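You operate a simulated robot arm through the tools that you are given. There is no shell and no other tool. Be economical: measure what you need, move in short steps, check, and stop when the job is done.

The job below is to be done with a simulated two-armed robot. You get a single attempt, and the scene is never put back.

Task
Put the round green plug in well 57 and lock the blue turntable.
Fine: free the orange handle, turn well 57 to the yellow arrow, stand the plug in it, turn well 26 back to the arrow, lock the orange handle.

Only the result counts: the job must be done as asked and must still hold three seconds after the hand-in. Knocking over, shifting, dropping, spilling or breaking anything else fails it.

Robot
Two 7-joint arms with two-finger grippers on one trunk, hanging from a carriage that runs on a gantry, over the field with the corners [-248.4, -65.2], [1.6, -65.2], [1.6, 52.8], [-248.4, 52.8] (x, y) and turns from -5.882 to 6.109 rad about z. Base frame: it is fixed where the carriage stands at the start and does not move with it; the origin is on the floor, on the carriage's upright axis, x ahead of it, y to its left, z up. Readings come in cm, rad, newtons and seconds.
The left shoulder is at the start at [0, 23.6, 157.2], the right one opposite. With the tool pointing down near the work surface each hand reaches from about 10 to 62 cm from the robot's upright axis, wherever it stands, measured 20 degrees to its own side. Places, roughly: blue turntable [70, 10, 90]; orange handle of the turntable [60, 10, 90]; well 57 of the blue turntable [70, 10, 90]. Payload 3.43 kg a hand.
Tool frame (each hand has its own): the origin (TCP) lies between the finger pads and is the grasp point; the fingertips stand 3 cm ahead of it; z points along the fingers, y is the line along which they close. Largest opening 10.4 cm; the body of the gripper starts 5.7 cm behind the TCP.
Orientation is that of the tool frame in the base frame, as a unit quaternion [x, y, z, w]. With the fingers straight down and closing along the base's y, the tool's x points along the base's -x, its y along +y and its z along -z.

Tools
- The arms move only by the tool arm_command. It takes "left_commands", "right_commands" or both (then of equal length, played together; a hand with none holds still); each is a list of rows, each an object (a shift or turn left out is 0, a gripper value left out holds the last) with "delta_pos": the shift along the tool's x, y, z in cm, a list of three; "angular": the turn, a rotation vector about the tool's x, y, z in rad, a list of three; "gripper": the opening in per cent of the stroke, from 0 (shut) to 100 (fully open). In form: [{"delta_pos": [dx, dy, dz], "angular": [rx, ry, rz], "gripper": gripper}, ...]. A call has 1 to 12 rows; each row shifts and turns the commanded pose from where the row before left it, along the tool's axes as they then stand. A row lasts 0.2 s, in which the tool goes at most 5 cm and 0.15 rad; a call with a longer step from one row to the next is refused whole, and so is a gripper value outside its range. Where a pose cannot be reached the arm comes as near as it can. A force on the tool above 40 N (or 10 N above the force at the start of the call, whichever is more), or a blocked arm, ends the call early, and 0.2 s more pass. The fingers move at their own pace (about 4.5 cm/s each) and stop on an object; they squeeze with about 42 N. The grip force told is the motor's: it shows also when the fingers shut on nothing. Time passes only in rows, and 0.2 s behind the last, so rows that do not move let the fingers close. It gives the time, the measured TCP pose, the force on the tool (base axes), the opening and the grip force at its end, in the units of the frame above (readings bear some noise), with the torque about the TCP (base axes, N m) and any sound that the robot's microphone picked up, and new pictures: "views" is both (left out), scene, wrist or none (wrist: the cameras of the hands that moved).
- Cameras (640 x 400 px; columns grow to the right, rows downward): "scene" is now at [26.67, 2.6, 169.71]; the picture's right is [0.50, -0.87, 0.00], its down [-0.76, -0.43, -0.49] and it looks along [0.42, 0.24, -0.87] (base axes); focal length 268 px, centre (320, 200). "left" rides on the left gripper at [6.7, -1.8, -9] in its tool frame; the picture's right is [0.25, 0.97, 0.00], its down [-0.73, 0.19, -0.66] and it looks along [-0.64, 0.17, 0.75] (tool axes); focal length 218 px, centre (320, 200). "right" rides on the right gripper at [6.7, 1.8, -9] in its tool frame; the picture's right is [-0.25, 0.97, 0.00], its down [-0.73, -0.19, -0.66] and it looks along [-0.64, -0.17, 0.75] (tool axes); focal length 218 px, centre (320, 200). There is no depth. A picture from a camera that has moved, and an enlarged one, comes with that camera's place and axes in the base frame and with its lens. The place of the scene camera against the robot may be out by one fixed shift of up to 1.8 cm in any direction.
- move_column(by): slides the trunk up (or, below 0, down) by that many cm; the arms and the scene camera ride with it, the base frame stays. It gives what a move gives, with no picture.
- drive_base(legs): drives the robot by 1 to 6 legs, each [ahead, left, turn to the left] in cm, cm and rad, along the robot's own axes; the way and the turn of a leg run together, so that a leg with both is an arc; at most 150 cm and 3.142 rad a leg. The arms and the cameras ride along, it lands a little off, and it stops where it bumps. It keeps to its track: a leg is cut to what the track allows. It gives what a move gives, and a new picture of the scene camera.
- pan_tilt(pan, tilt): turns the head with the scene camera to pan (to the left, within 1.501 rad either way) and tilt (down, from -0.506 to 1.204), counted from straight ahead of the robot. It gives what a move gives, and a new picture of the scene camera.
- inspect(camera, box): a new picture of the part [left, top, right, bottom] of that camera's present view, enlarged. No time passes.
- job_done(): hands the job in; it is judged then, once.

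Work in short steps. Places have to be worked out from the pictures, the camera data and where the tool is seen: move nearer, look again, correct. Check each grasp and each placing, and mend what went wrong. You have 120 turns and 260 pictures in all, those below and enlarged ones among them. Open the grippers and draw the arms clear of the work before you hand the job in, unless the task says otherwise; then end with one line.

The tools are called after "Call:" as name(argument=value, ...) on one line, values as JSON. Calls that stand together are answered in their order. arm_command: Moves the arms, as the interface text tells. Its arguments: {"type":"object","properties":{"left_commands":{"type":"array"},"right_commands":{"type":"array"},"views":{"type":"string","enum":["both","scene","wrist","none"]}},"required":[]} The other tools are called the same way: move_column (by) slides the trunk up or down; drive_base (legs) drives the base; pan_tilt (pan, tilt) turns the head that bears the scene camera; inspect (camera, box) takes an enlarged picture of a part of a camera's view; job_done () hands the job in.

At the start:

```text
clock: 0.0
left_tool_pos: [35.74, 31.41, 120.7]
left_orientation: [0.0, 1.0, 0.001, 0.001]
left_contact_force: [-0.6, -0.4, -0.3]
left_torque: [0.01, 0.0, 0.01]
left_gripper_width: 10.42
left_finger_force: 0.0
right_tool_pos: [47.38, -3.76, 119.42]
right_orientation: [-0.001, 1.0, -0.001, 0.0]
right_contact_force: [-0.1, 0.4, 0.0]
right_torque: [-0.01, -0.03, -0.01]
right_gripper_width: 10.39
right_finger_force: 0.0
trunk travel left (down, up): [-48.2, 15.8]
robot x, y, heading: [0.22, 0.0, 0.0]
head pan, tilt: [0.52, 1.063]
```

scene: 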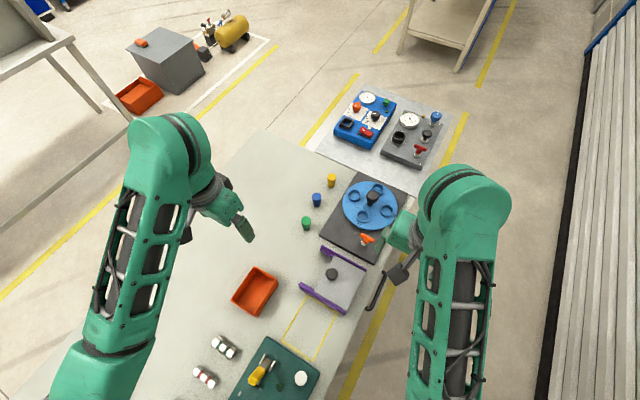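
right: 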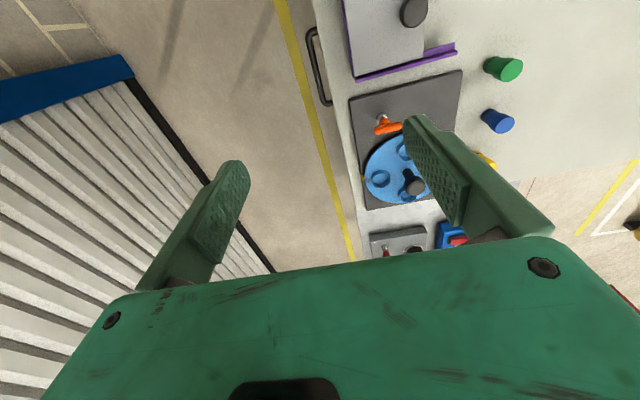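
left: 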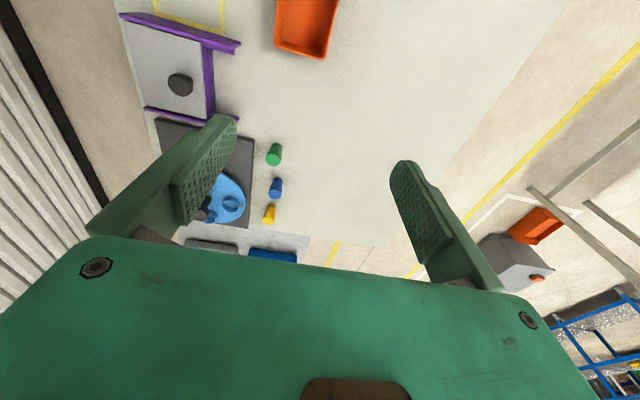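

The turntable with its plugs stands ahead of the robot; I enlarge it to see the wells, the handle and the arrow.

Call:
inspect(camera="scene", box=[290, 160, 430, 270])

Call:
inspect(camera="right", box=[330, 50, 550, 230])

```text
3.64 times, centred on (360, 215) of scene
camera zoom: at [26.67, 2.6, 169.71], right [0.5, -0.87, 0.0], down [-0.76, -0.43, -0.49], along [0.42, 0.24, -0.87], focal length 973 px, centre (174, 146)
```

zoom: 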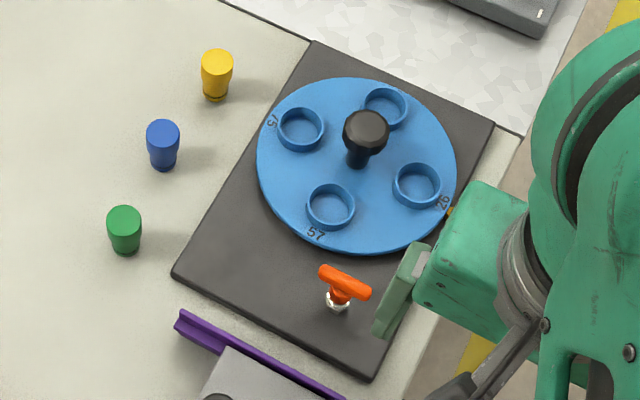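

```text
2.22 times, centred on (440, 140) of right
camera zoom: at [40.75, -2.18, 128.33], right [0.25, 0.97, 0.0], down [0.73, -0.19, 0.66], along [0.64, -0.17, -0.75], focal length 485 px, centre (53, 333)
```

zoom: 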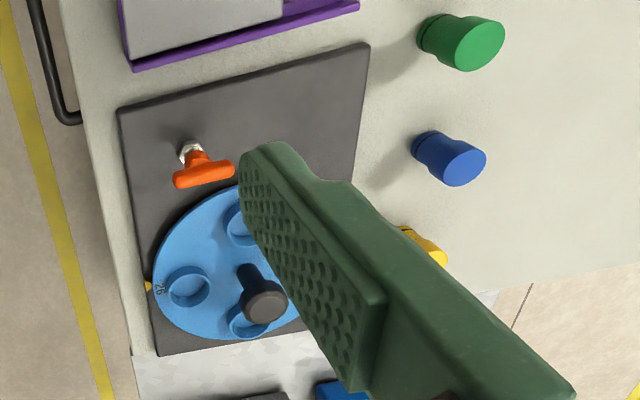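

The arrow is on the -y side at well 26 and well 57 faces -x, so it needs a +90° turn (counterclockwise from above). The disc is about 71 cm out, so I turn the robot left to bring the right shoulder nearer.

Call:
drive_base(legs=[[1.0, 0, 0], [0, 0, 1.0]])

Call:
pan_tilt(pan=-0.7, tilt=0.9)

```text
clock: 3.3
left_tool_pos: [-6.14, 47.07, 120.83]
left_orientation: [-0.48, 0.877, 0.0, 0.0]
left_contact_force: [0.0, 0.9, -0.7]
left_torque: [0.0, 0.01, 0.01]
left_gripper_width: 10.4
left_finger_force: 0.1
right_tool_pos: [29.88, 37.83, 119.33]
right_orientation: [-0.481, 0.877, 0.0, 0.0]
right_contact_force: [0.4, 0.0, 0.1]
right_torque: [0.0, 0.02, 0.0]
right_gripper_width: 10.44
right_finger_force: 0.1
trunk travel left (down, up): [-48.2, 15.8]
robot x, y, heading: [0.87, 0.28, 1.002]
head pan, tilt: [0.52, 1.063]
camera scene: at [13.08, 22.73, 169.71], right [1.0, -0.05, 0.0], down [-0.04, -0.87, -0.49], along [0.02, 0.49, -0.87], focal length 268 px, centre (320, 200)
```

scene: 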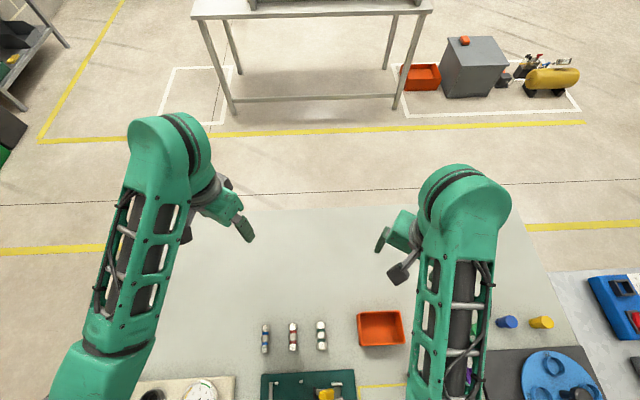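

```text
clock: 4.7
left_tool_pos: [-6.16, 47.08, 120.82]
left_orientation: [-0.48, 0.877, 0.0, 0.001]
left_contact_force: [0.0, 0.6, -0.3]
left_torque: [0.0, -0.02, -0.01]
left_gripper_width: 10.42
left_finger_force: 0.0
right_tool_pos: [29.79, 37.84, 119.39]
right_orientation: [-0.48, 0.877, 0.0, 0.0]
right_contact_force: [-0.2, 0.6, -0.1]
right_torque: [0.04, 0.01, -0.02]
right_gripper_width: 10.42
right_finger_force: 0.0
trunk travel left (down, up): [-48.2, 15.8]
robot x, y, heading: [0.99, 0.29, 1.001]
head pan, tilt: [-0.7, 0.901]
camera scene: at [19.97, 18.42, 170.86], right [0.3, -0.95, 0.0], down [-0.75, -0.23, -0.62], along [0.59, 0.18, -0.78], focal length 268 px, centre (320, 200)
```

scene: 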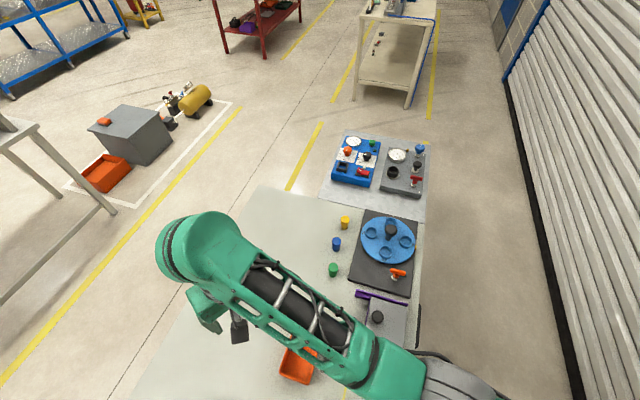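

The scene is now well in view. I bring the right hand toward the handle, staying high.

Call:
arm_command(right_commands=[{"delta_pos": [1, -4.5, 0]}, {"delta_pos": [1, -4.5, 0]}, {"delta_pos": [1, -4.5, 0]}, {"delta_pos": [1, -4.5, 0]}, {"delta_pos": [1, -4.5, 0]}, {"delta_pos": [1, -4.5, 0]}, {"delta_pos": [0, 0, 0], "angular": [0, 0, -0.14]}, {"angular": [0, 0, -0.14]}, {"angular": [0, 0, -0.14]}, {"angular": [0, 0, -0.14]}])

```text
clock: 6.9
left_tool_pos: [-6.2, 47.12, 120.65]
left_orientation: [-0.48, 0.877, 0.0, 0.002]
left_contact_force: [-0.9, 1.5, -0.3]
left_torque: [0.03, 0.04, -0.03]
left_gripper_width: 10.4
left_finger_force: 0.2
right_tool_pos: [49.39, 18.2, 119.31]
right_orientation: [-0.704, 0.71, 0.0, 0.0]
right_contact_force: [0.8, 0.4, 0.2]
right_torque: [-0.01, -0.02, -0.01]
right_gripper_width: 10.41
right_finger_force: 0.0
trunk travel left (down, up): [-48.2, 15.8]
robot x, y, heading: [1.21, 0.1, 1.001]
head pan, tilt: [-0.7, 0.901]
camera scene: at [19.97, 18.42, 170.86], right [0.3, -0.95, 0.0], down [-0.75, -0.23, -0.62], along [0.59, 0.18, -0.78], focal length 268 px, centre (320, 200)
camera right: at [47.62, 11.5, 128.34], right [-0.97, 0.26, 0.0], down [0.2, 0.73, 0.66], along [0.17, 0.63, -0.75], focal length 218 px, centre (320, 200)
```

scene: 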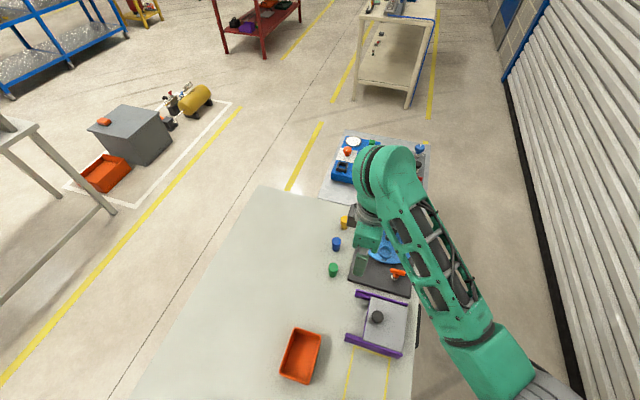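
right: 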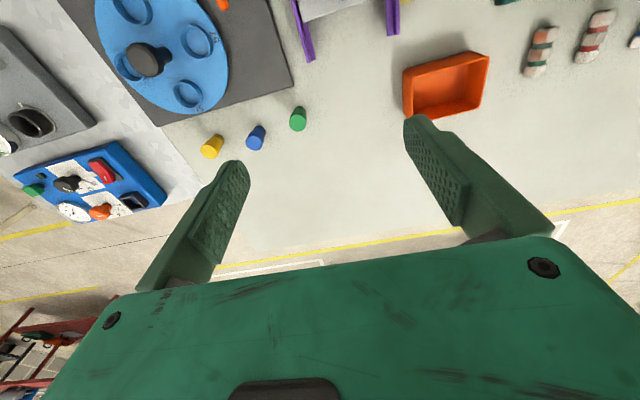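

I move over to the handle and a little lower, to look at it from close by.

Call:
arm_command(right_commands=[{"delta_pos": [4.2, -2.1, 0.5]}, {"delta_pos": [4.2, -2.1, 0.5]}, {"delta_pos": [4.2, -2.1, 1]}, {"delta_pos": [4.2, -2.1, 1]}, {"delta_pos": [4.2, -2.1, 1]}, {"delta_pos": [0, 0, 1]}])

Call:
inspect(camera="right", box=[120, 0, 440, 200])

Call:
inspect(camera="scene", box=[320, 200, 430, 310])

```text
clock: 8.3
left_tool_pos: [-6.17, 47.21, 120.75]
left_orientation: [-0.481, 0.877, 0.001, 0.001]
left_contact_force: [0.2, 0.6, 0.5]
left_torque: [-0.02, 0.01, -0.02]
left_gripper_width: 10.4
left_finger_force: 0.1
right_tool_pos: [59.65, -2.91, 114.28]
right_orientation: [-0.703, 0.711, 0.0, 0.0]
right_contact_force: [1.2, 0.3, -0.3]
right_torque: [0.0, -0.03, 0.0]
right_gripper_width: 10.4
right_finger_force: 0.2
trunk travel left (down, up): [-48.2, 15.8]
robot x, y, heading: [1.29, 0.01, 1.004]
head pan, tilt: [-0.7, 0.901]
camera scene: at [19.97, 18.42, 170.86], right [0.3, -0.95, 0.0], down [-0.75, -0.23, -0.62], along [0.59, 0.18, -0.78], focal length 268 px, centre (320, 200)
camera right: at [57.89, -9.62, 123.29], right [-0.96, 0.26, 0.0], down [0.2, 0.73, 0.66], along [0.17, 0.63, -0.75], focal length 218 px, centre (320, 200)
```

scene: 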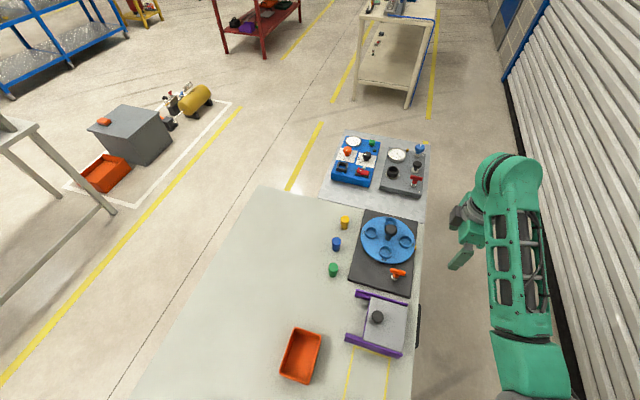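
right: 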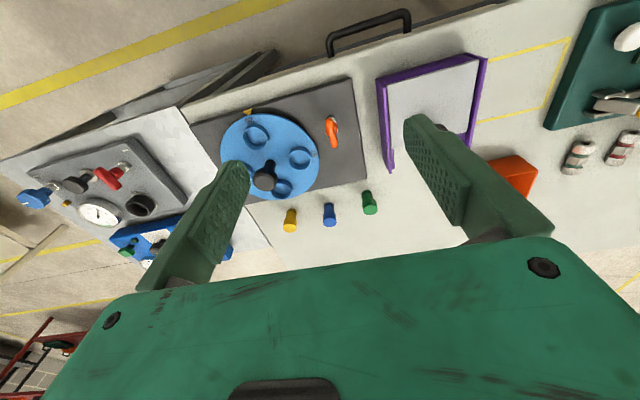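

```text
2.00 times, centred on (280, 100) of right
camera zoom: at [57.89, -9.62, 123.29], right [-0.96, 0.26, 0.0], down [0.2, 0.73, 0.66], along [0.17, 0.63, -0.75], focal length 436 px, centre (400, 400)
```

zoom: 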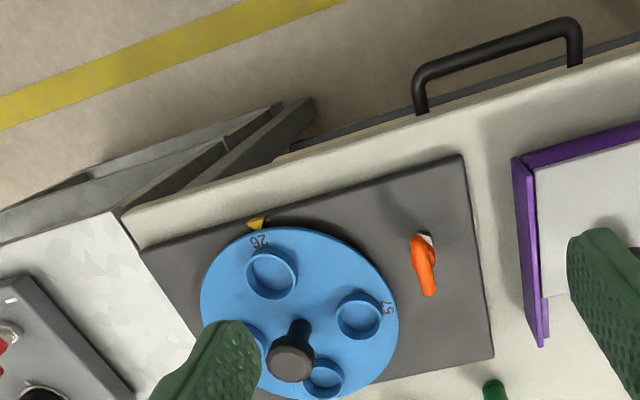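

```text
3.64 times, centred on (375, 255) of scene
camera zoom: at [19.97, 18.42, 170.86], right [0.3, -0.95, 0.0], down [-0.75, -0.23, -0.62], along [0.59, 0.18, -0.78], focal length 973 px, centre (120, 0)
```

zoom: 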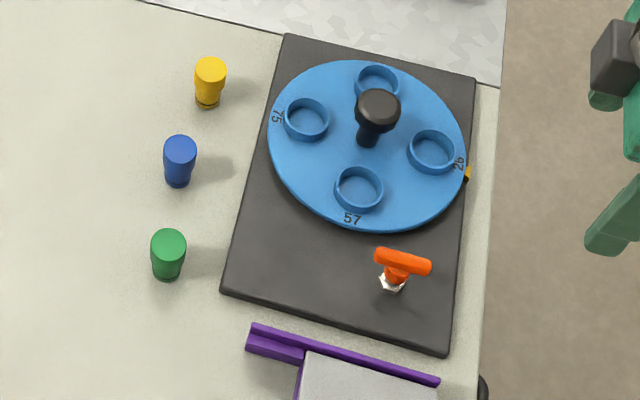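

Labels confirm: 57 faces -x, 26 at the yellow arrow. I move over the handle and lower for a better measurement.

Call:
arm_command(right_commands=[{"delta_pos": [-2, 0, 2]}, {"delta_pos": [-1.5, 0, 3]}, {"delta_pos": [0, 0, 3]}, {"delta_pos": [0, 0, 0]}], views="none")

Call:
inspect(camera="right", box=[160, 0, 480, 200])

```text
clock: 9.3
left_tool_pos: [-5.92, 47.07, 120.71]
left_orientation: [-0.48, 0.877, 0.0, 0.001]
left_contact_force: [0.4, -0.4, 0.4]
left_torque: [0.03, -0.02, 0.04]
left_gripper_width: 10.39
left_finger_force: 0.1
right_tool_pos: [59.87, 0.67, 106.37]
right_orientation: [-0.703, 0.711, -0.001, 0.0]
right_contact_force: [0.1, -1.1, 0.6]
right_torque: [-0.01, 0.0, -0.03]
right_gripper_width: 10.41
right_finger_force: 0.0
trunk travel left (down, up): [-48.2, 15.8]
robot x, y, heading: [1.29, 0.15, 1.008]
head pan, tilt: [-0.7, 0.901]
```

```text
2.00 times, centred on (320, 100) of right
camera zoom: at [57.91, -6.07, 115.33], right [-0.96, 0.26, 0.0], down [0.2, 0.73, 0.66], along [0.17, 0.63, -0.75], focal length 436 px, centre (320, 400)
```

zoom: 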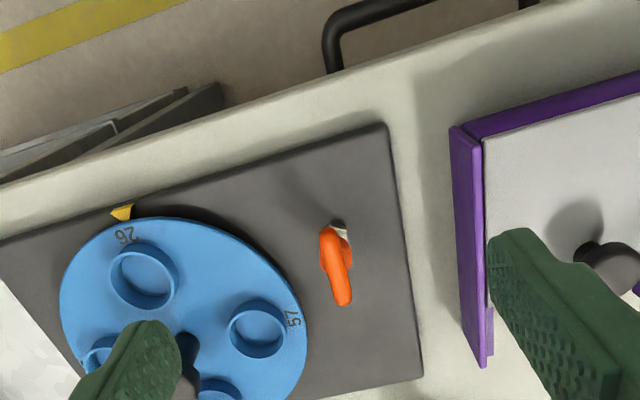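

The last move went along the sight line, so I shift 5 cm in +y for a sideways baseline.

Call:
arm_command(right_commands=[{"delta_pos": [-2.5, 0, 0]}, {"delta_pos": [-2.5, 0, 0]}, {"delta_pos": [0, 0, 0]}], views="none")

Call:
inspect(camera="right", box=[160, 0, 480, 200])

```text
clock: 10.1
left_tool_pos: [-6.05, 47.02, 120.82]
left_orientation: [-0.48, 0.877, 0.0, 0.001]
left_contact_force: [-0.1, 0.0, 0.5]
left_torque: [0.02, -0.02, 0.02]
left_gripper_width: 10.4
left_finger_force: 0.0
right_tool_pos: [59.78, 5.65, 106.22]
right_orientation: [-0.703, 0.711, 0.0, 0.001]
right_contact_force: [0.2, 0.7, 0.3]
right_torque: [-0.05, 0.02, -0.01]
right_gripper_width: 10.4
right_finger_force: 0.2
trunk travel left (down, up): [-48.2, 15.8]
robot x, y, heading: [1.08, -0.14, 1.002]
head pan, tilt: [-0.7, 0.901]
```

```text
2.00 times, centred on (320, 100) of right
camera zoom: at [57.97, -1.05, 115.31], right [-0.96, 0.26, 0.0], down [0.2, 0.73, 0.66], along [0.17, 0.63, -0.75], focal length 436 px, centre (320, 400)
```

zoom: 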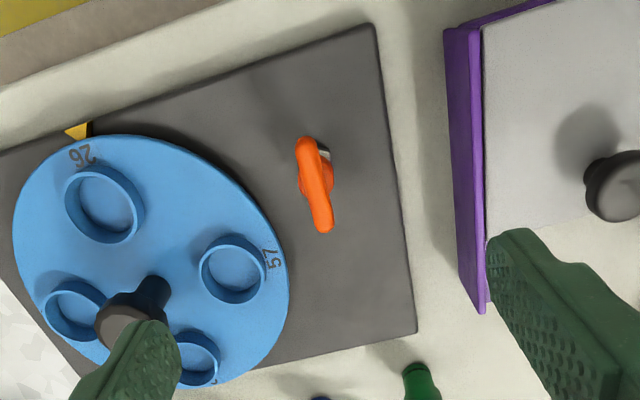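

Triangulated: the bar sits at about [60.0, 5.9, 88], lying along y, with the plate at about 84.5. I narrow the gripper to clear the disc and descend to just above it.

Call:
arm_command(right_commands=[{"delta_pos": [-0.25, -0.25, 0], "gripper": 40}, {"delta_pos": [0, 0, 3]}, {"delta_pos": [0, 0, 3]}, {"delta_pos": [0, 0, 3]}, {"delta_pos": [0, 0, 3]}, {"delta_pos": [0, 0, 0]}], views="wrist")

```text
clock: 11.5
left_tool_pos: [-6.05, 47.16, 120.78]
left_orientation: [-0.48, 0.877, 0.0, 0.002]
left_contact_force: [-0.2, 0.1, 0.6]
left_torque: [0.02, 0.02, 0.05]
left_gripper_width: 10.39
left_finger_force: 0.0
right_tool_pos: [60.08, 5.85, 94.3]
right_orientation: [-0.703, 0.711, 0.0, 0.0]
right_contact_force: [-0.2, 0.2, -0.1]
right_torque: [-0.02, -0.02, 0.0]
right_gripper_width: 4.2
right_finger_force: 0.0
trunk travel left (down, up): [-48.2, 15.8]
robot x, y, heading: [1.5, 0.06, 1.0]
head pan, tilt: [-0.7, 0.901]
camera right: at [58.25, -0.85, 103.35], right [-0.96, 0.26, 0.0], down [0.2, 0.73, 0.66], along [0.17, 0.63, -0.75], focal length 218 px, centre (320, 200)
```

right: 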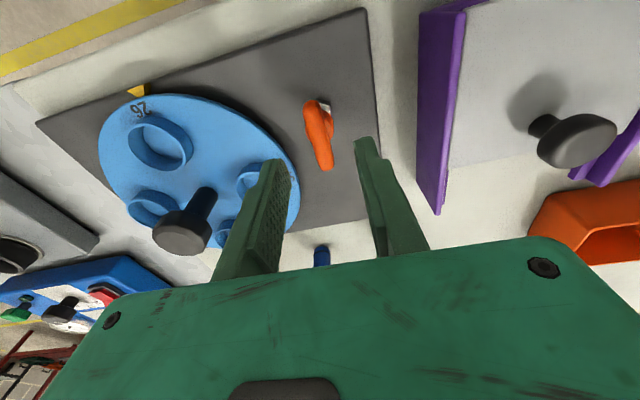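

The bar is aligned between the fingers, at z≈87.5. I descend and close on it.

Call:
arm_command(right_commands=[{"delta_pos": [0, -0.1, 2]}, {"delta_pos": [0, 0, 2]}, {"delta_pos": [0, 0, 1.4]}, {"gripper": 40}, {"gripper": 0}, {"gripper": 0}, {"gripper": 0}, {"gripper": 0}], views="wrist")

Call:
inspect(camera="scene", box=[320, 200, 430, 310])

```text
clock: 13.3
left_tool_pos: [-6.1, 47.11, 120.72]
left_orientation: [-0.48, 0.877, 0.001, 0.0]
left_contact_force: [0.9, -0.7, -0.2]
left_torque: [0.01, 0.01, 0.01]
left_gripper_width: 10.4
left_finger_force: 0.0
right_tool_pos: [60.0, 6.01, 88.88]
right_orientation: [-0.703, 0.711, 0.0, -0.001]
right_contact_force: [-1.0, 0.6, -2.5]
right_torque: [0.36, 0.02, -0.02]
right_gripper_width: 2.09
right_finger_force: 44.9
trunk travel left (down, up): [-48.2, 15.8]
robot x, y, heading: [1.02, 0.26, 1.003]
head pan, tilt: [-0.7, 0.901]
camera right: at [58.27, -0.8, 97.85], right [-0.96, 0.26, 0.0], down [0.2, 0.73, 0.66], along [0.17, 0.63, -0.75], focal length 218 px, centre (320, 200)
```

right: 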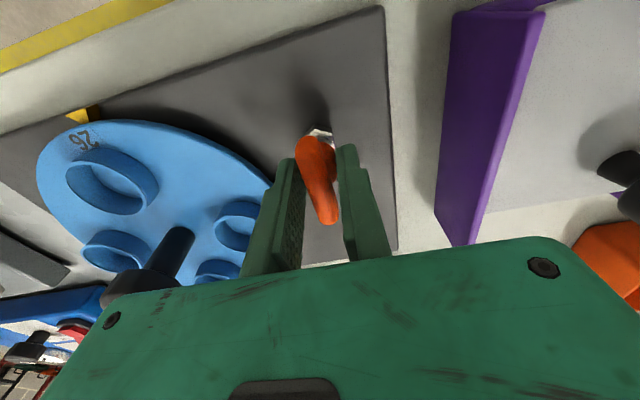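

```text
3.64 times, centred on (375, 255) of scene
camera zoom: at [19.95, 18.42, 170.85], right [0.3, -0.95, 0.0], down [-0.75, -0.23, -0.62], along [0.59, 0.18, -0.78], focal length 973 px, centre (120, 0)
```

zoom: 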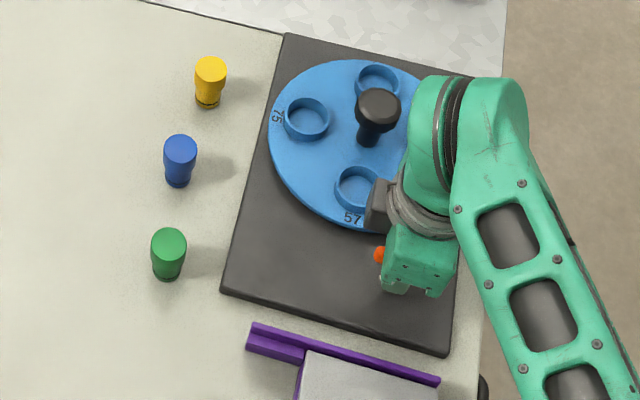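

The handle is held (2.1 cm). I try a gentle lift first and read the force.

Call:
arm_command(right_commands=[{"delta_pos": [0, 0, -0.3]}, {"delta_pos": [0, 0, -0.3]}, {"delta_pos": [0, 0, -0.3]}], views="wrist")

```text
clock: 14.1
left_tool_pos: [-6.07, 47.16, 120.82]
left_orientation: [-0.48, 0.877, 0.001, 0.0]
left_contact_force: [-0.2, -0.5, -0.4]
left_torque: [0.0, 0.03, 0.0]
left_gripper_width: 10.41
left_finger_force: 0.1
right_tool_pos: [59.97, 5.79, 89.82]
right_orientation: [-0.703, 0.711, 0.0, -0.001]
right_contact_force: [11.7, 1.1, -27.3]
right_torque: [0.03, -0.21, -0.03]
right_gripper_width: 2.05
right_finger_force: 44.8
trunk travel left (down, up): [-48.2, 15.8]
robot x, y, heading: [1.26, 0.42, 1.004]
head pan, tilt: [-0.7, 0.901]
camera right: at [58.26, -0.89, 98.77], right [-0.96, 0.26, 0.0], down [0.2, 0.73, 0.66], along [0.17, 0.63, -0.76], focal length 218 px, centre (320, 200)
```

right: 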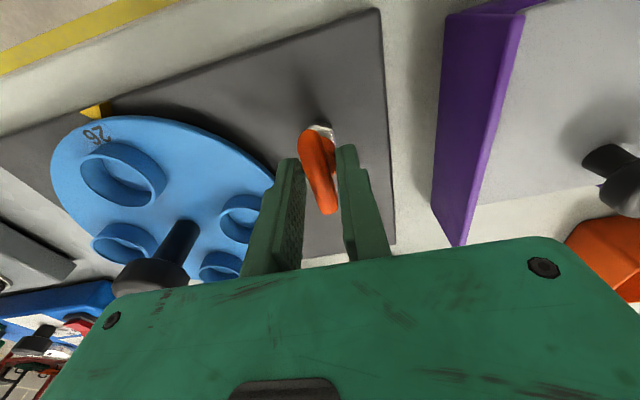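

The fingers slid up with the handle staying put, so it isn't a light pull. I go back down, regrip, and try a small counterclockwise turn (seen from above).

Call:
arm_command(right_commands=[{"gripper": 40}, {"gripper": 40}, {"delta_pos": [-0.15, 0, 0.9]}, {"gripper": 40}, {"gripper": 0}, {"gripper": 0}, {"gripper": 0}, {"gripper": 0}, {"angular": [0, 0, -0.06]}, {"angular": [0, 0, -0.06]}, {"angular": [0, 0, -0.06]}], views="wrist")

```text
clock: 16.5
left_tool_pos: [-6.11, 47.21, 120.7]
left_orientation: [-0.48, 0.877, 0.001, 0.001]
left_contact_force: [-0.8, 0.7, -0.4]
left_torque: [0.0, -0.04, 0.02]
left_gripper_width: 10.39
left_finger_force: 0.0
right_tool_pos: [59.98, 6.09, 89.01]
right_orientation: [0.765, -0.644, -0.001, 0.0]
right_contact_force: [-8.1, 1.6, 8.7]
right_torque: [0.05, 0.27, -0.4]
right_gripper_width: 2.06
right_finger_force: 44.7
trunk travel left (down, up): [-48.2, 15.8]
robot x, y, heading: [1.36, 0.22, 0.999]
head pan, tilt: [-0.7, 0.901]
camera right: at [59.45, -0.85, 97.92], right [-1.0, 0.08, 0.0], down [0.07, 0.75, 0.66], along [0.05, 0.66, -0.75], focal length 218 px, centre (320, 200)
```

right: 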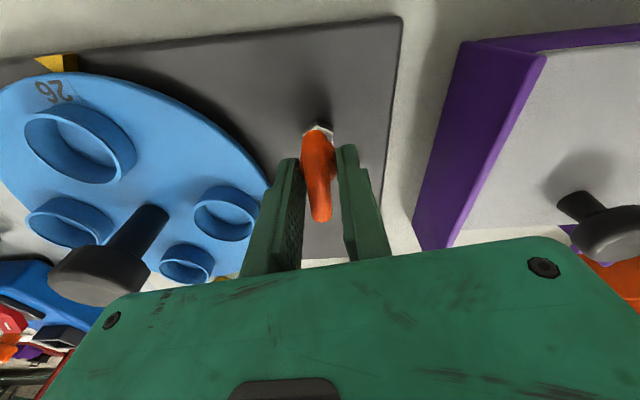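

The torque is modest; I turn further and watch whether the bar follows.

Call:
arm_command(right_commands=[{"angular": [0, 0, -0.1]}, {"angular": [0, 0, -0.1]}, {"angular": [0, 0, -0.1]}, {"angular": [0, 0, -0.1]}], views="wrist")

```text
clock: 17.5
left_tool_pos: [-6.16, 47.27, 120.83]
left_orientation: [-0.48, 0.877, 0.001, -0.001]
left_contact_force: [-1.1, 0.1, -0.6]
left_torque: [-0.02, 0.02, -0.02]
left_gripper_width: 10.4
left_finger_force: 0.0
right_tool_pos: [60.05, 6.14, 88.97]
right_orientation: [0.877, -0.481, -0.001, -0.001]
right_contact_force: [-12.6, 3.1, 16.0]
right_torque: [-0.21, 0.06, -2.49]
right_gripper_width: 2.77
right_finger_force: 44.7
trunk travel left (down, up): [-48.2, 15.8]
robot x, y, heading: [1.26, -0.23, 0.999]
head pan, tilt: [-0.7, 0.901]
camera right: at [62.22, -0.53, 97.99], right [-0.95, -0.31, 0.0], down [-0.23, 0.72, 0.66], along [-0.2, 0.63, -0.75], focal length 218 px, centre (320, 200)
```

right: 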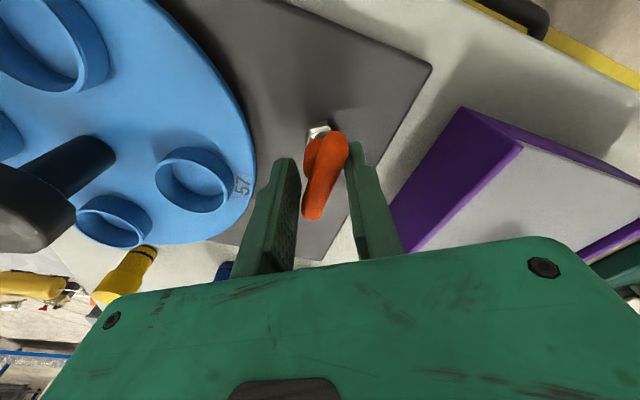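

Turning counterclockwise is blocked (2.5 N m, fingers forced open). I turn back and try clockwise.

Call:
arm_command(right_commands=[{"angular": [0, 0, 0.14]}, {"angular": [0, 0, 0.14]}, {"angular": [0, 0, 0.14]}, {"angular": [0, 0, 0.1]}, {"angular": [0, 0, 0]}, {"angular": [0, 0, 0.1]}, {"angular": [0, 0, 0.1]}, {"angular": [0, 0, 0.1]}], views="wrist")

```text
clock: 19.3
left_tool_pos: [-6.14, 46.94, 120.67]
left_orientation: [-0.48, 0.877, -0.001, 0.001]
left_contact_force: [-0.2, 0.4, -0.6]
left_torque: [-0.02, -0.01, 0.02]
left_gripper_width: 10.39
left_finger_force: 0.1
right_tool_pos: [60.02, 5.76, 88.88]
right_orientation: [-0.613, 0.79, 0.0, -0.001]
right_contact_force: [2.1, -4.3, -8.5]
right_torque: [-0.23, 0.32, 0.06]
right_gripper_width: 2.08
right_finger_force: 45.5
trunk travel left (down, up): [-48.2, 15.8]
robot x, y, heading: [1.05, -0.23, 1.003]
head pan, tilt: [-0.7, 0.901]
camera right: at [56.74, -0.21, 97.86], right [-0.87, 0.49, 0.0], down [0.37, 0.66, 0.66], along [0.32, 0.57, -0.76], focal length 218 px, centre (320, 200)
```

right: 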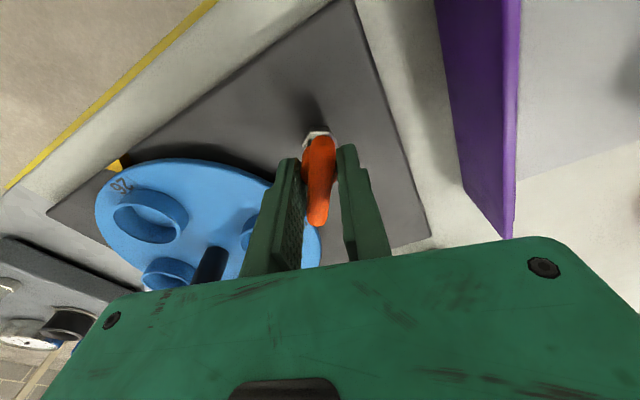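

The bar followed clockwise with little torque, so I continue clockwise.

Call:
arm_command(right_commands=[{"angular": [0, 0, 0.1]}, {"angular": [0, 0, 0.1]}, {"angular": [0, 0, 0.1]}, {"angular": [0, 0, 0.1]}, {"angular": [0, 0, 0.1]}, {"angular": [0, 0, 0.1]}, {"angular": [0, 0, 0.1]}], views="wrist")

```text
clock: 20.9
left_tool_pos: [-6.13, 46.97, 120.72]
left_orientation: [-0.481, 0.877, 0.001, 0.001]
left_contact_force: [-1.3, 0.1, 0.4]
left_torque: [0.0, 0.0, 0.01]
left_gripper_width: 10.4
left_finger_force: 0.0
right_tool_pos: [60.15, 5.79, 88.93]
right_orientation: [-0.305, 0.952, -0.001, -0.001]
right_contact_force: [12.7, -4.3, -27.6]
right_torque: [-0.06, -0.28, 0.07]
right_gripper_width: 2.11
right_finger_force: 44.7
trunk travel left (down, up): [-48.2, 15.8]
robot x, y, heading: [1.05, -0.26, 1.004]
head pan, tilt: [-0.7, 0.901]
camera right: at [53.65, 3.35, 97.94], right [-0.36, 0.93, 0.0], down [0.7, 0.27, 0.66], along [0.61, 0.23, -0.75], focal length 218 px, centre (320, 200)
```

right: 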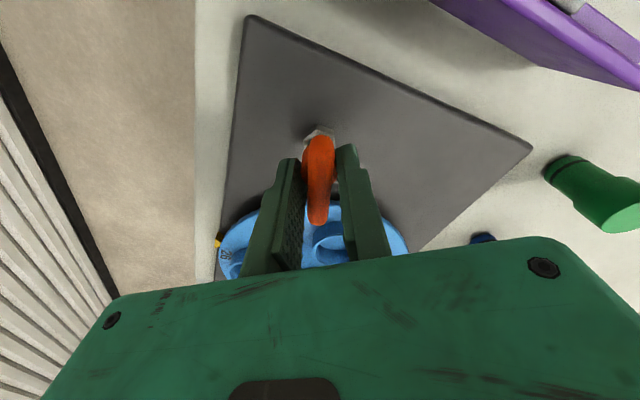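

The bar has turned about 0.94 rad so far. I relax the tool down slightly and turn on to about 90°.

Call:
arm_command(right_commands=[{"delta_pos": [0, 0, 0.1]}, {"angular": [0, 0, 0.1], "delta_pos": [0, 0, 0.1]}, {"angular": [0, 0, 0.1]}, {"angular": [0, 0, 0.1]}, {"angular": [0, 0, 0.1]}, {"angular": [0, 0, 0.1]}, {"angular": [0, 0, 0.1]}], views="wrist")

```text
clock: 22.5
left_tool_pos: [-6.04, 46.96, 120.58]
left_orientation: [-0.48, 0.877, -0.001, 0.002]
left_contact_force: [0.1, -0.4, 0.4]
left_torque: [-0.03, -0.02, 0.0]
left_gripper_width: 10.37
left_finger_force: 0.1
right_tool_pos: [60.45, 5.77, 88.88]
right_orientation: [-0.01, 1.0, -0.001, 0.003]
right_contact_force: [-0.4, -12.1, 16.3]
right_torque: [-0.36, -0.43, 0.37]
right_gripper_width: 2.09
right_finger_force: 45.0
trunk travel left (down, up): [-48.2, 15.8]
robot x, y, heading: [1.42, -0.11, 0.999]
head pan, tilt: [-0.7, 0.901]
camera right: at [53.63, 7.4, 97.85], right [0.23, 0.97, 0.0], down [0.73, -0.17, 0.66], along [0.64, -0.16, -0.75], focal length 218 px, centre (320, 200)
```

right: 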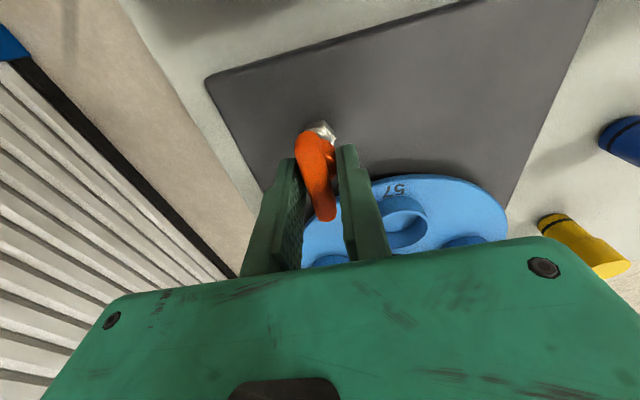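

The bar begins to lag, perhaps a stop near 90°. I test a bit more.

Call:
arm_command(right_commands=[{"angular": [0, 0, 0.1]}, {"angular": [0, 0, 0.1]}], views="wrist")

```text
clock: 23.1
left_tool_pos: [-6.24, 47.14, 120.71]
left_orientation: [-0.48, 0.877, 0.001, 0.002]
left_contact_force: [-0.4, 0.0, 0.3]
left_torque: [-0.02, -0.04, 0.01]
left_gripper_width: 10.4
left_finger_force: 0.2
right_tool_pos: [59.51, 5.82, 90.85]
right_orientation: [0.039, 0.999, 0.0, -0.004]
right_contact_force: [3.9, 2.6, -29.4]
right_torque: [0.28, 0.03, 0.93]
right_gripper_width: 1.35
right_finger_force: 45.3
right hand out of reach, approached as far as the arm can: row 1, 2
trunk travel left (down, up): [-48.2, 15.8]
robot x, y, heading: [0.81, -0.07, 1.0]
head pan, tilt: [-0.7, 0.901]
camera right: at [53.01, 8.01, 99.9], right [0.33, 0.95, 0.0], down [0.72, -0.25, 0.65], along [0.62, -0.21, -0.76], focal length 218 px, centre (320, 200)
```

right: 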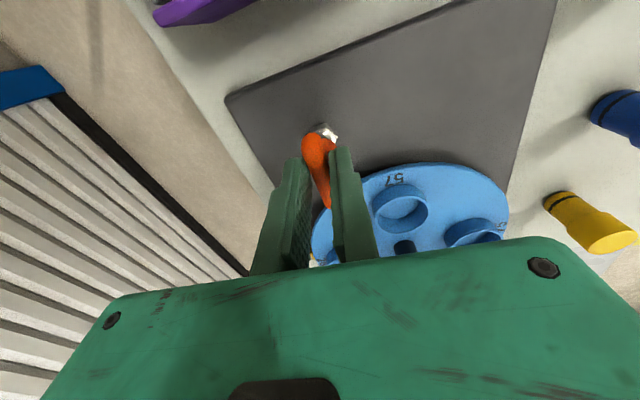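

The arm reached its own limit and slid up. I let go, rise, and look at the handle.

Call:
arm_command(right_commands=[{"gripper": 40}, {"gripper": 40}, {"delta_pos": [0, 0, -3]}, {"delta_pos": [2, 0, -4], "angular": [0, 0, -0.14]}, {"delta_pos": [3, 0, -4], "angular": [0, 0, -0.14]}, {"delta_pos": [3, 0, 0], "angular": [0, 0, -0.14]}], views="both")

Call:
inspect(camera="right", box=[200, 50, 440, 200])

```text
clock: 24.5
left_tool_pos: [-6.11, 47.14, 120.68]
left_orientation: [-0.48, 0.877, 0.0, 0.0]
left_contact_force: [-0.7, 0.3, 0.4]
left_torque: [-0.01, -0.01, -0.01]
left_gripper_width: 10.39
left_finger_force: 0.0
right_tool_pos: [51.81, 4.85, 102.16]
right_orientation: [-0.172, 0.985, 0.0, -0.001]
right_contact_force: [0.1, 0.6, 0.1]
right_torque: [0.0, 0.0, -0.02]
right_gripper_width: 4.15
right_finger_force: 0.0
trunk travel left (down, up): [-48.2, 15.8]
robot x, y, heading: [0.72, -0.05, 1.001]
head pan, tilt: [-0.7, 0.901]
camera scene: at [19.95, 18.41, 170.85], right [0.3, -0.95, 0.0], down [-0.75, -0.23, -0.62], along [0.59, 0.18, -0.78], focal length 268 px, centre (320, 200)
camera right: at [45.01, 4.23, 111.18], right [-0.09, 1.0, 0.0], down [0.75, 0.07, 0.66], along [0.65, 0.06, -0.75], focal length 218 px, centre (320, 200)
```

scene: 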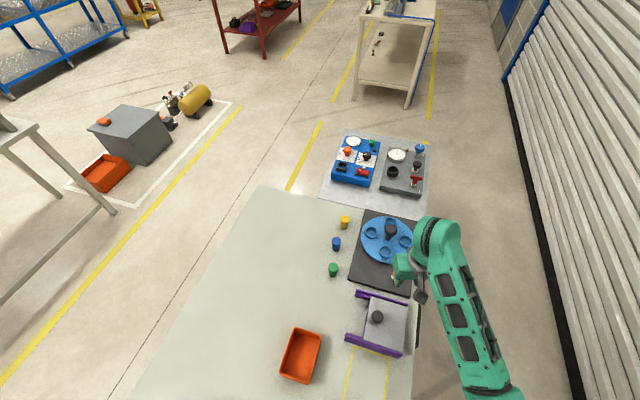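
right: 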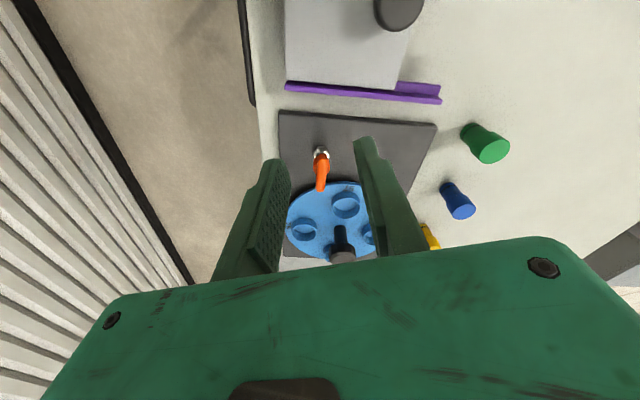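

```text
2.67 times, centred on (320, 125) of right
camera zoom: at [45.01, 4.23, 111.18], right [-0.09, 1.0, 0.0], down [0.75, 0.07, 0.66], along [0.65, 0.06, -0.75], focal length 582 px, centre (320, 400)
```

zoom: 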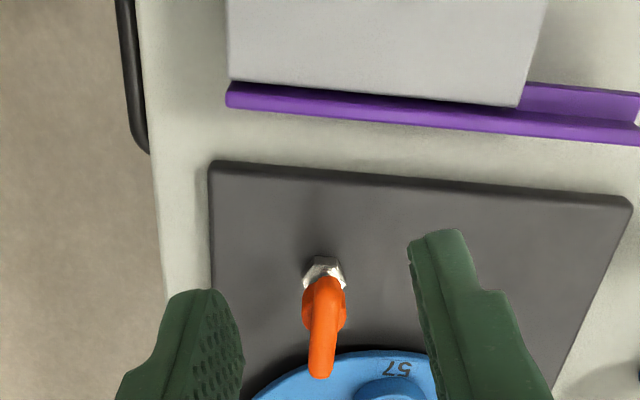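

The handle now lies along x, turned a quarter. For better reach at the disc I raise both hands and then lower the trunk 15 cm.

Call:
arm_command(right_commands=[{"delta_pos": [0, 0, -4]}, {"delta_pos": [0, 0, -4]}, {"delta_pos": [0, 0, -4]}], left_commands=[{"delta_pos": [0, 0, -4]}, {"delta_pos": [0, 0, -4]}, {"delta_pos": [0, 0, -4]}], views="none")

Call:
move_column(by=-15)

Call:
inspect(camera="scene", box=[240, 130, 500, 330])

Call:
inspect(camera="right", box=[160, 0, 480, 260])

```text
clock: 25.3
left_tool_pos: [-5.92, 47.08, 120.82]
left_orientation: [-0.48, 0.877, 0.0, 0.002]
left_contact_force: [0.9, 1.3, 0.4]
left_torque: [-0.02, 0.07, 0.0]
left_gripper_width: 10.4
left_finger_force: 0.1
left hand out of reach, approached as far as the arm can: row 1, 2, 3
right_tool_pos: [52.09, 4.98, 114.06]
right_orientation: [-0.169, 0.986, -0.001, -0.003]
right_contact_force: [0.7, -0.4, -0.2]
right_torque: [-0.04, 0.07, -0.03]
right_gripper_width: 4.17
right_finger_force: 0.1
trunk travel left (down, up): [-48.2, 15.8]
robot x, y, heading: [0.86, 0.1, 1.003]
head pan, tilt: [-0.7, 0.901]
```

```text
clock: 27.1
left_tool_pos: [-6.1, 47.02, 105.79]
left_orientation: [-0.48, 0.877, -0.001, 0.001]
left_contact_force: [-0.3, 0.2, 0.0]
left_torque: [-0.01, 0.0, -0.03]
left_gripper_width: 10.39
left_finger_force: 0.0
right_tool_pos: [52.05, 4.97, 99.22]
right_orientation: [-0.17, 0.985, 0.0, 0.0]
right_contact_force: [0.4, 0.5, 0.4]
right_torque: [-0.04, -0.02, -0.01]
right_gripper_width: 4.18
right_finger_force: 0.0
trunk travel left (down, up): [-33.2, 30.8]
robot x, y, heading: [0.97, 0.34, 1.004]
head pan, tilt: [-0.7, 0.901]
```

```text
2.00 times, centred on (370, 230) of scene
camera zoom: at [19.98, 18.42, 155.86], right [0.3, -0.95, 0.0], down [-0.75, -0.23, -0.62], along [0.59, 0.18, -0.78], focal length 535 px, centre (220, 140)
```

zoom: 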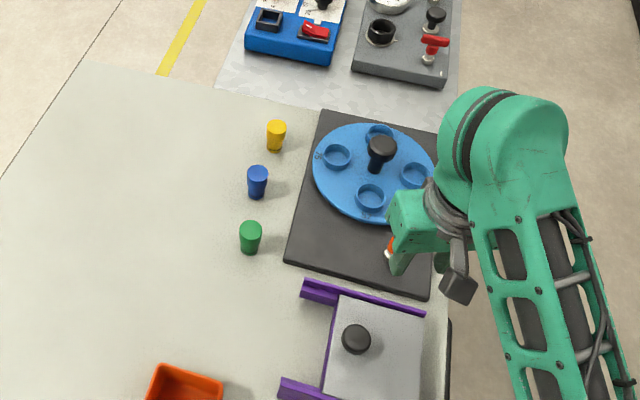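

```text
1.54 times, centred on (320, 130) of right
camera zoom: at [45.15, 4.4, 108.15], right [-0.09, 1.0, 0.0], down [0.75, 0.07, 0.66], along [0.65, 0.06, -0.75], focal length 336 px, centre (320, 308)
```

zoom: 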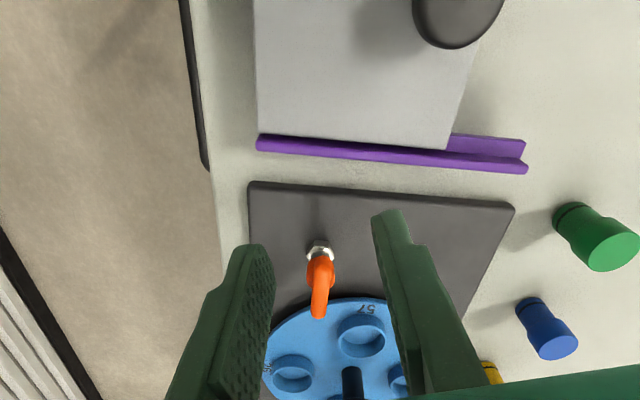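

I approach the knob from the near side to measure it with the wrist camera.

Call:
arm_command(right_commands=[{"delta_pos": [0, 0, -3], "gripper": 65}, {"delta_pos": [-4, -0.5, 0]}, {"delta_pos": [-4, -0.5, 0]}, {"delta_pos": [-4, -0.6, 0]}, {"delta_pos": [-3, -0.6, 0]}, {"delta_pos": [0, 0, 0]}], views="wrist")

```text
clock: 28.4
left_tool_pos: [-6.02, 47.11, 105.65]
left_orientation: [-0.48, 0.877, 0.001, 0.0]
left_contact_force: [-0.1, 0.2, 0.3]
left_torque: [-0.01, 0.01, -0.03]
left_gripper_width: 10.41
left_finger_force: 0.1
right_tool_pos: [66.92, 7.94, 102.1]
right_orientation: [-0.17, 0.985, -0.001, -0.001]
right_contact_force: [-0.4, 0.2, 0.6]
right_torque: [-0.01, -0.03, 0.0]
right_gripper_width: 6.77
right_finger_force: 0.0
trunk travel left (down, up): [-33.2, 30.8]
robot x, y, heading: [1.1, 0.03, 1.005]
head pan, tilt: [-0.7, 0.901]
camera right: at [59.96, 7.36, 111.15], right [-0.09, 1.0, 0.0], down [0.75, 0.07, 0.66], along [0.65, 0.06, -0.75], focal length 218 px, centre (320, 200)
```

right: 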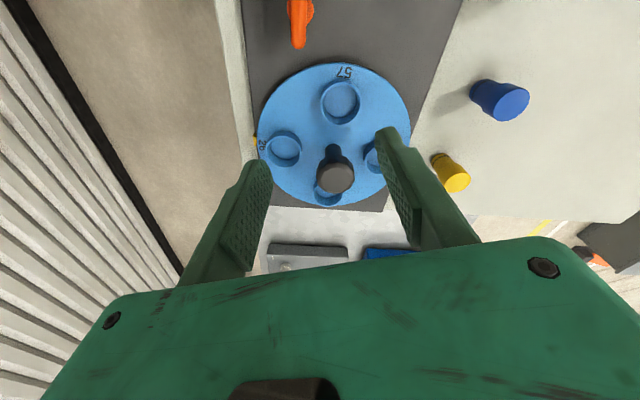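

The knob axis is at about [72.9, 10.2], head near z 92; well 57 is at [66.9, 10.2]. I go above the knob and down onto it.

Call:
arm_command(right_commands=[{"delta_pos": [-3.2, 0.07, 0]}, {"delta_pos": [-3.2, 0.06, 0]}, {"delta_pos": [0, 0, 3]}, {"delta_pos": [0, 0, 3]}, {"delta_pos": [0, 0, 0]}], views="both")

```text
clock: 29.6
left_tool_pos: [-6.11, 47.02, 105.81]
left_orientation: [-0.481, 0.877, 0.001, 0.0]
left_contact_force: [-0.7, -0.6, 0.1]
left_torque: [-0.03, -0.01, 0.03]
left_gripper_width: 10.41
left_finger_force: 0.2
right_tool_pos: [72.99, 10.27, 96.21]
right_orientation: [-0.171, 0.985, 0.0, -0.001]
right_contact_force: [0.4, -0.9, 0.4]
right_torque: [-0.02, -0.01, -0.01]
right_gripper_width: 6.78
right_finger_force: 0.0
trunk travel left (down, up): [-33.2, 30.8]
robot x, y, heading: [1.06, 0.21, 1.003]
head pan, tilt: [-0.7, 0.901]
camera scene: at [19.98, 18.42, 155.86], right [0.3, -0.95, 0.0], down [-0.75, -0.23, -0.62], along [0.59, 0.18, -0.78], focal length 268 px, centre (320, 200)
camera right: at [66.03, 9.59, 105.15], right [-0.09, 1.0, 0.0], down [0.75, 0.06, 0.66], along [0.65, 0.06, -0.75], focal length 218 px, centre (320, 200)
```

scene: 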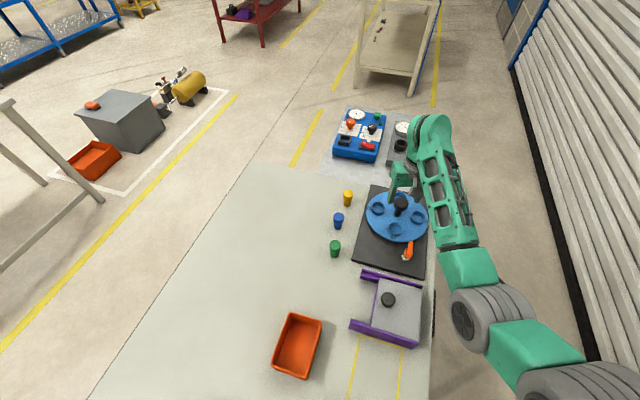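
right: 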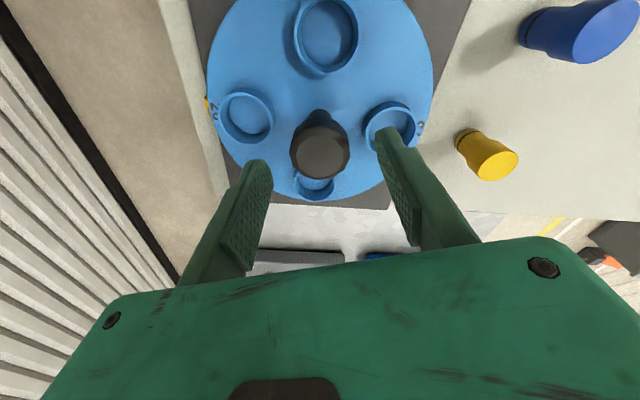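

The knob is centred. I descend to 91.7 and close on it.

Call:
arm_command(right_commands=[{"delta_pos": [0, 0, 2]}, {"delta_pos": [0, 0, 1.5]}, {"delta_pos": [0, 0, 1]}, {"gripper": 0}, {"gripper": 0}, {"gripper": 0}, {"gripper": 0}], views="wrist")

```text
clock: 31.2
left_tool_pos: [-6.03, 47.08, 105.68]
left_orientation: [-0.48, 0.877, 0.0, 0.0]
left_contact_force: [-0.4, 0.5, 0.4]
left_torque: [-0.02, -0.01, 0.02]
left_gripper_width: 10.4
left_finger_force: 0.1
right_tool_pos: [72.85, 10.02, 91.53]
right_orientation: [-0.17, 0.985, -0.001, -0.001]
right_contact_force: [7.1, -5.2, -8.9]
right_torque: [0.01, -0.24, -0.06]
right_gripper_width: 4.12
right_finger_force: 44.6
trunk travel left (down, up): [-33.2, 30.8]
robot x, y, heading: [1.21, 0.04, 1.002]
head pan, tilt: [-0.7, 0.901]
camera right: at [66.06, 9.46, 100.56], right [-0.09, 1.0, 0.0], down [0.75, 0.07, 0.66], along [0.65, 0.05, -0.75], focal length 218 px, centre (320, 200)
```

right: 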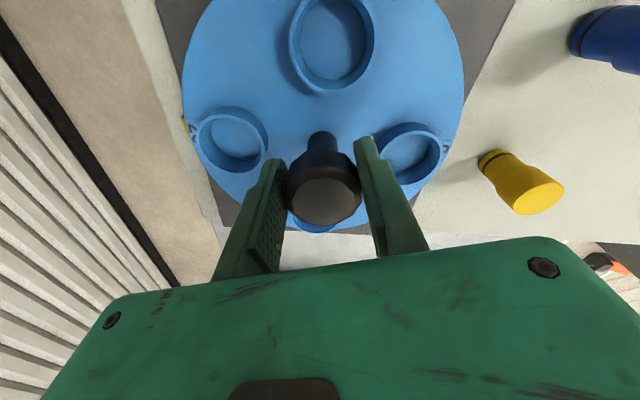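

The knob is gripped at 4.1 cm. I turn it a little counterclockwise to see whether the disc is free.

Call:
arm_command(right_commands=[{"angular": [0, 0, -0.08]}, {"angular": [0, 0, -0.08]}, {"angular": [0, 0, -0.08]}], views="wrist")

```text
clock: 32.0
left_tool_pos: [-6.04, 46.9, 105.63]
left_orientation: [-0.479, 0.878, 0.0, 0.002]
left_contact_force: [-0.8, -0.3, -0.1]
left_torque: [-0.04, -0.02, -0.01]
left_gripper_width: 10.41
left_finger_force: 0.0
right_tool_pos: [73.02, 9.92, 91.6]
right_orientation: [-0.286, 0.958, -0.002, -0.002]
right_contact_force: [15.1, -9.5, -19.3]
right_torque: [0.17, -0.55, -0.13]
right_gripper_width: 4.12
right_finger_force: 44.8
trunk travel left (down, up): [-33.2, 30.8]
robot x, y, heading: [1.34, -0.03, 0.998]
head pan, tilt: [-0.7, 0.901]
camera right: at [66.46, 7.71, 100.56], right [-0.32, 0.95, 0.0], down [0.71, 0.24, 0.66], along [0.62, 0.21, -0.76], focal length 218 px, centre (320, 200)
```

right: 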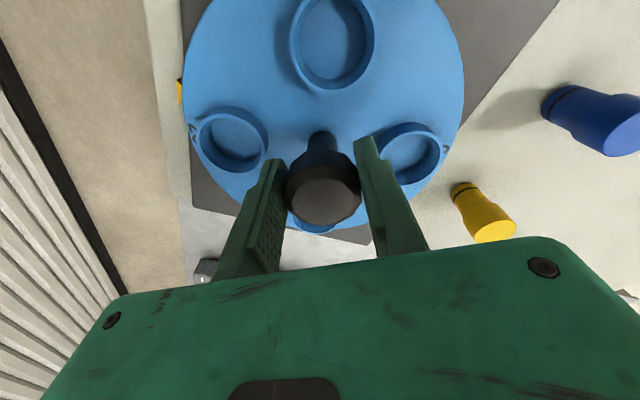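

The disc turns freely with the hand. I continue counterclockwise.

Call:
arm_command(right_commands=[{"angular": [0, 0, -0.11], "delta_pos": [0, 0, 0.1]}, {"angular": [0, 0, -0.11]}, {"angular": [0, 0, -0.11]}, {"angular": [0, 0, -0.11]}, {"angular": [0, 0, -0.11]}, {"angular": [0, 0, -0.11]}], views="wrist")

```text
clock: 33.4
left_tool_pos: [-5.81, 46.93, 105.8]
left_orientation: [-0.479, 0.878, 0.001, 0.002]
left_contact_force: [-0.3, 0.3, 0.6]
left_torque: [0.01, 0.01, 0.0]
left_gripper_width: 10.41
left_finger_force: 0.1
right_tool_pos: [73.29, 9.64, 91.48]
right_orientation: [-0.558, 0.83, -0.006, -0.001]
right_contact_force: [10.0, -6.8, -5.4]
right_torque: [-0.01, -0.62, -0.09]
right_gripper_width: 4.14
right_finger_force: 44.8
trunk travel left (down, up): [-33.2, 30.8]
robot x, y, heading: [1.12, -0.07, 1.002]
head pan, tilt: [-0.7, 0.901]
stopped in row 6 (right hand): the force on the tool passed its limit at 41 N (the readings are from after the stop); the commanded pose is now the measured one
camera right: at [69.11, 4.18, 100.59], right [-0.8, 0.6, -0.01], down [0.45, 0.61, 0.65], along [0.4, 0.52, -0.76], focal length 218 px, centre (320, 200)
```

right: 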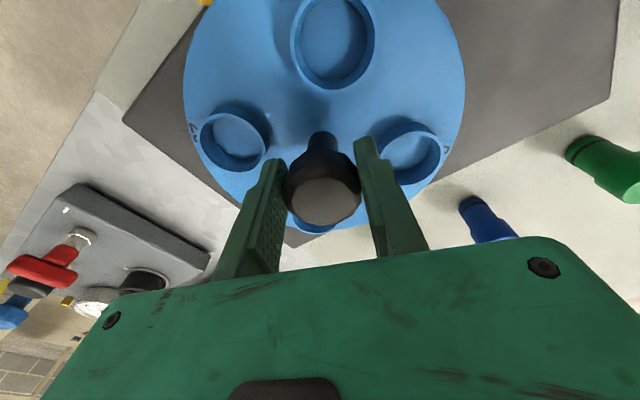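

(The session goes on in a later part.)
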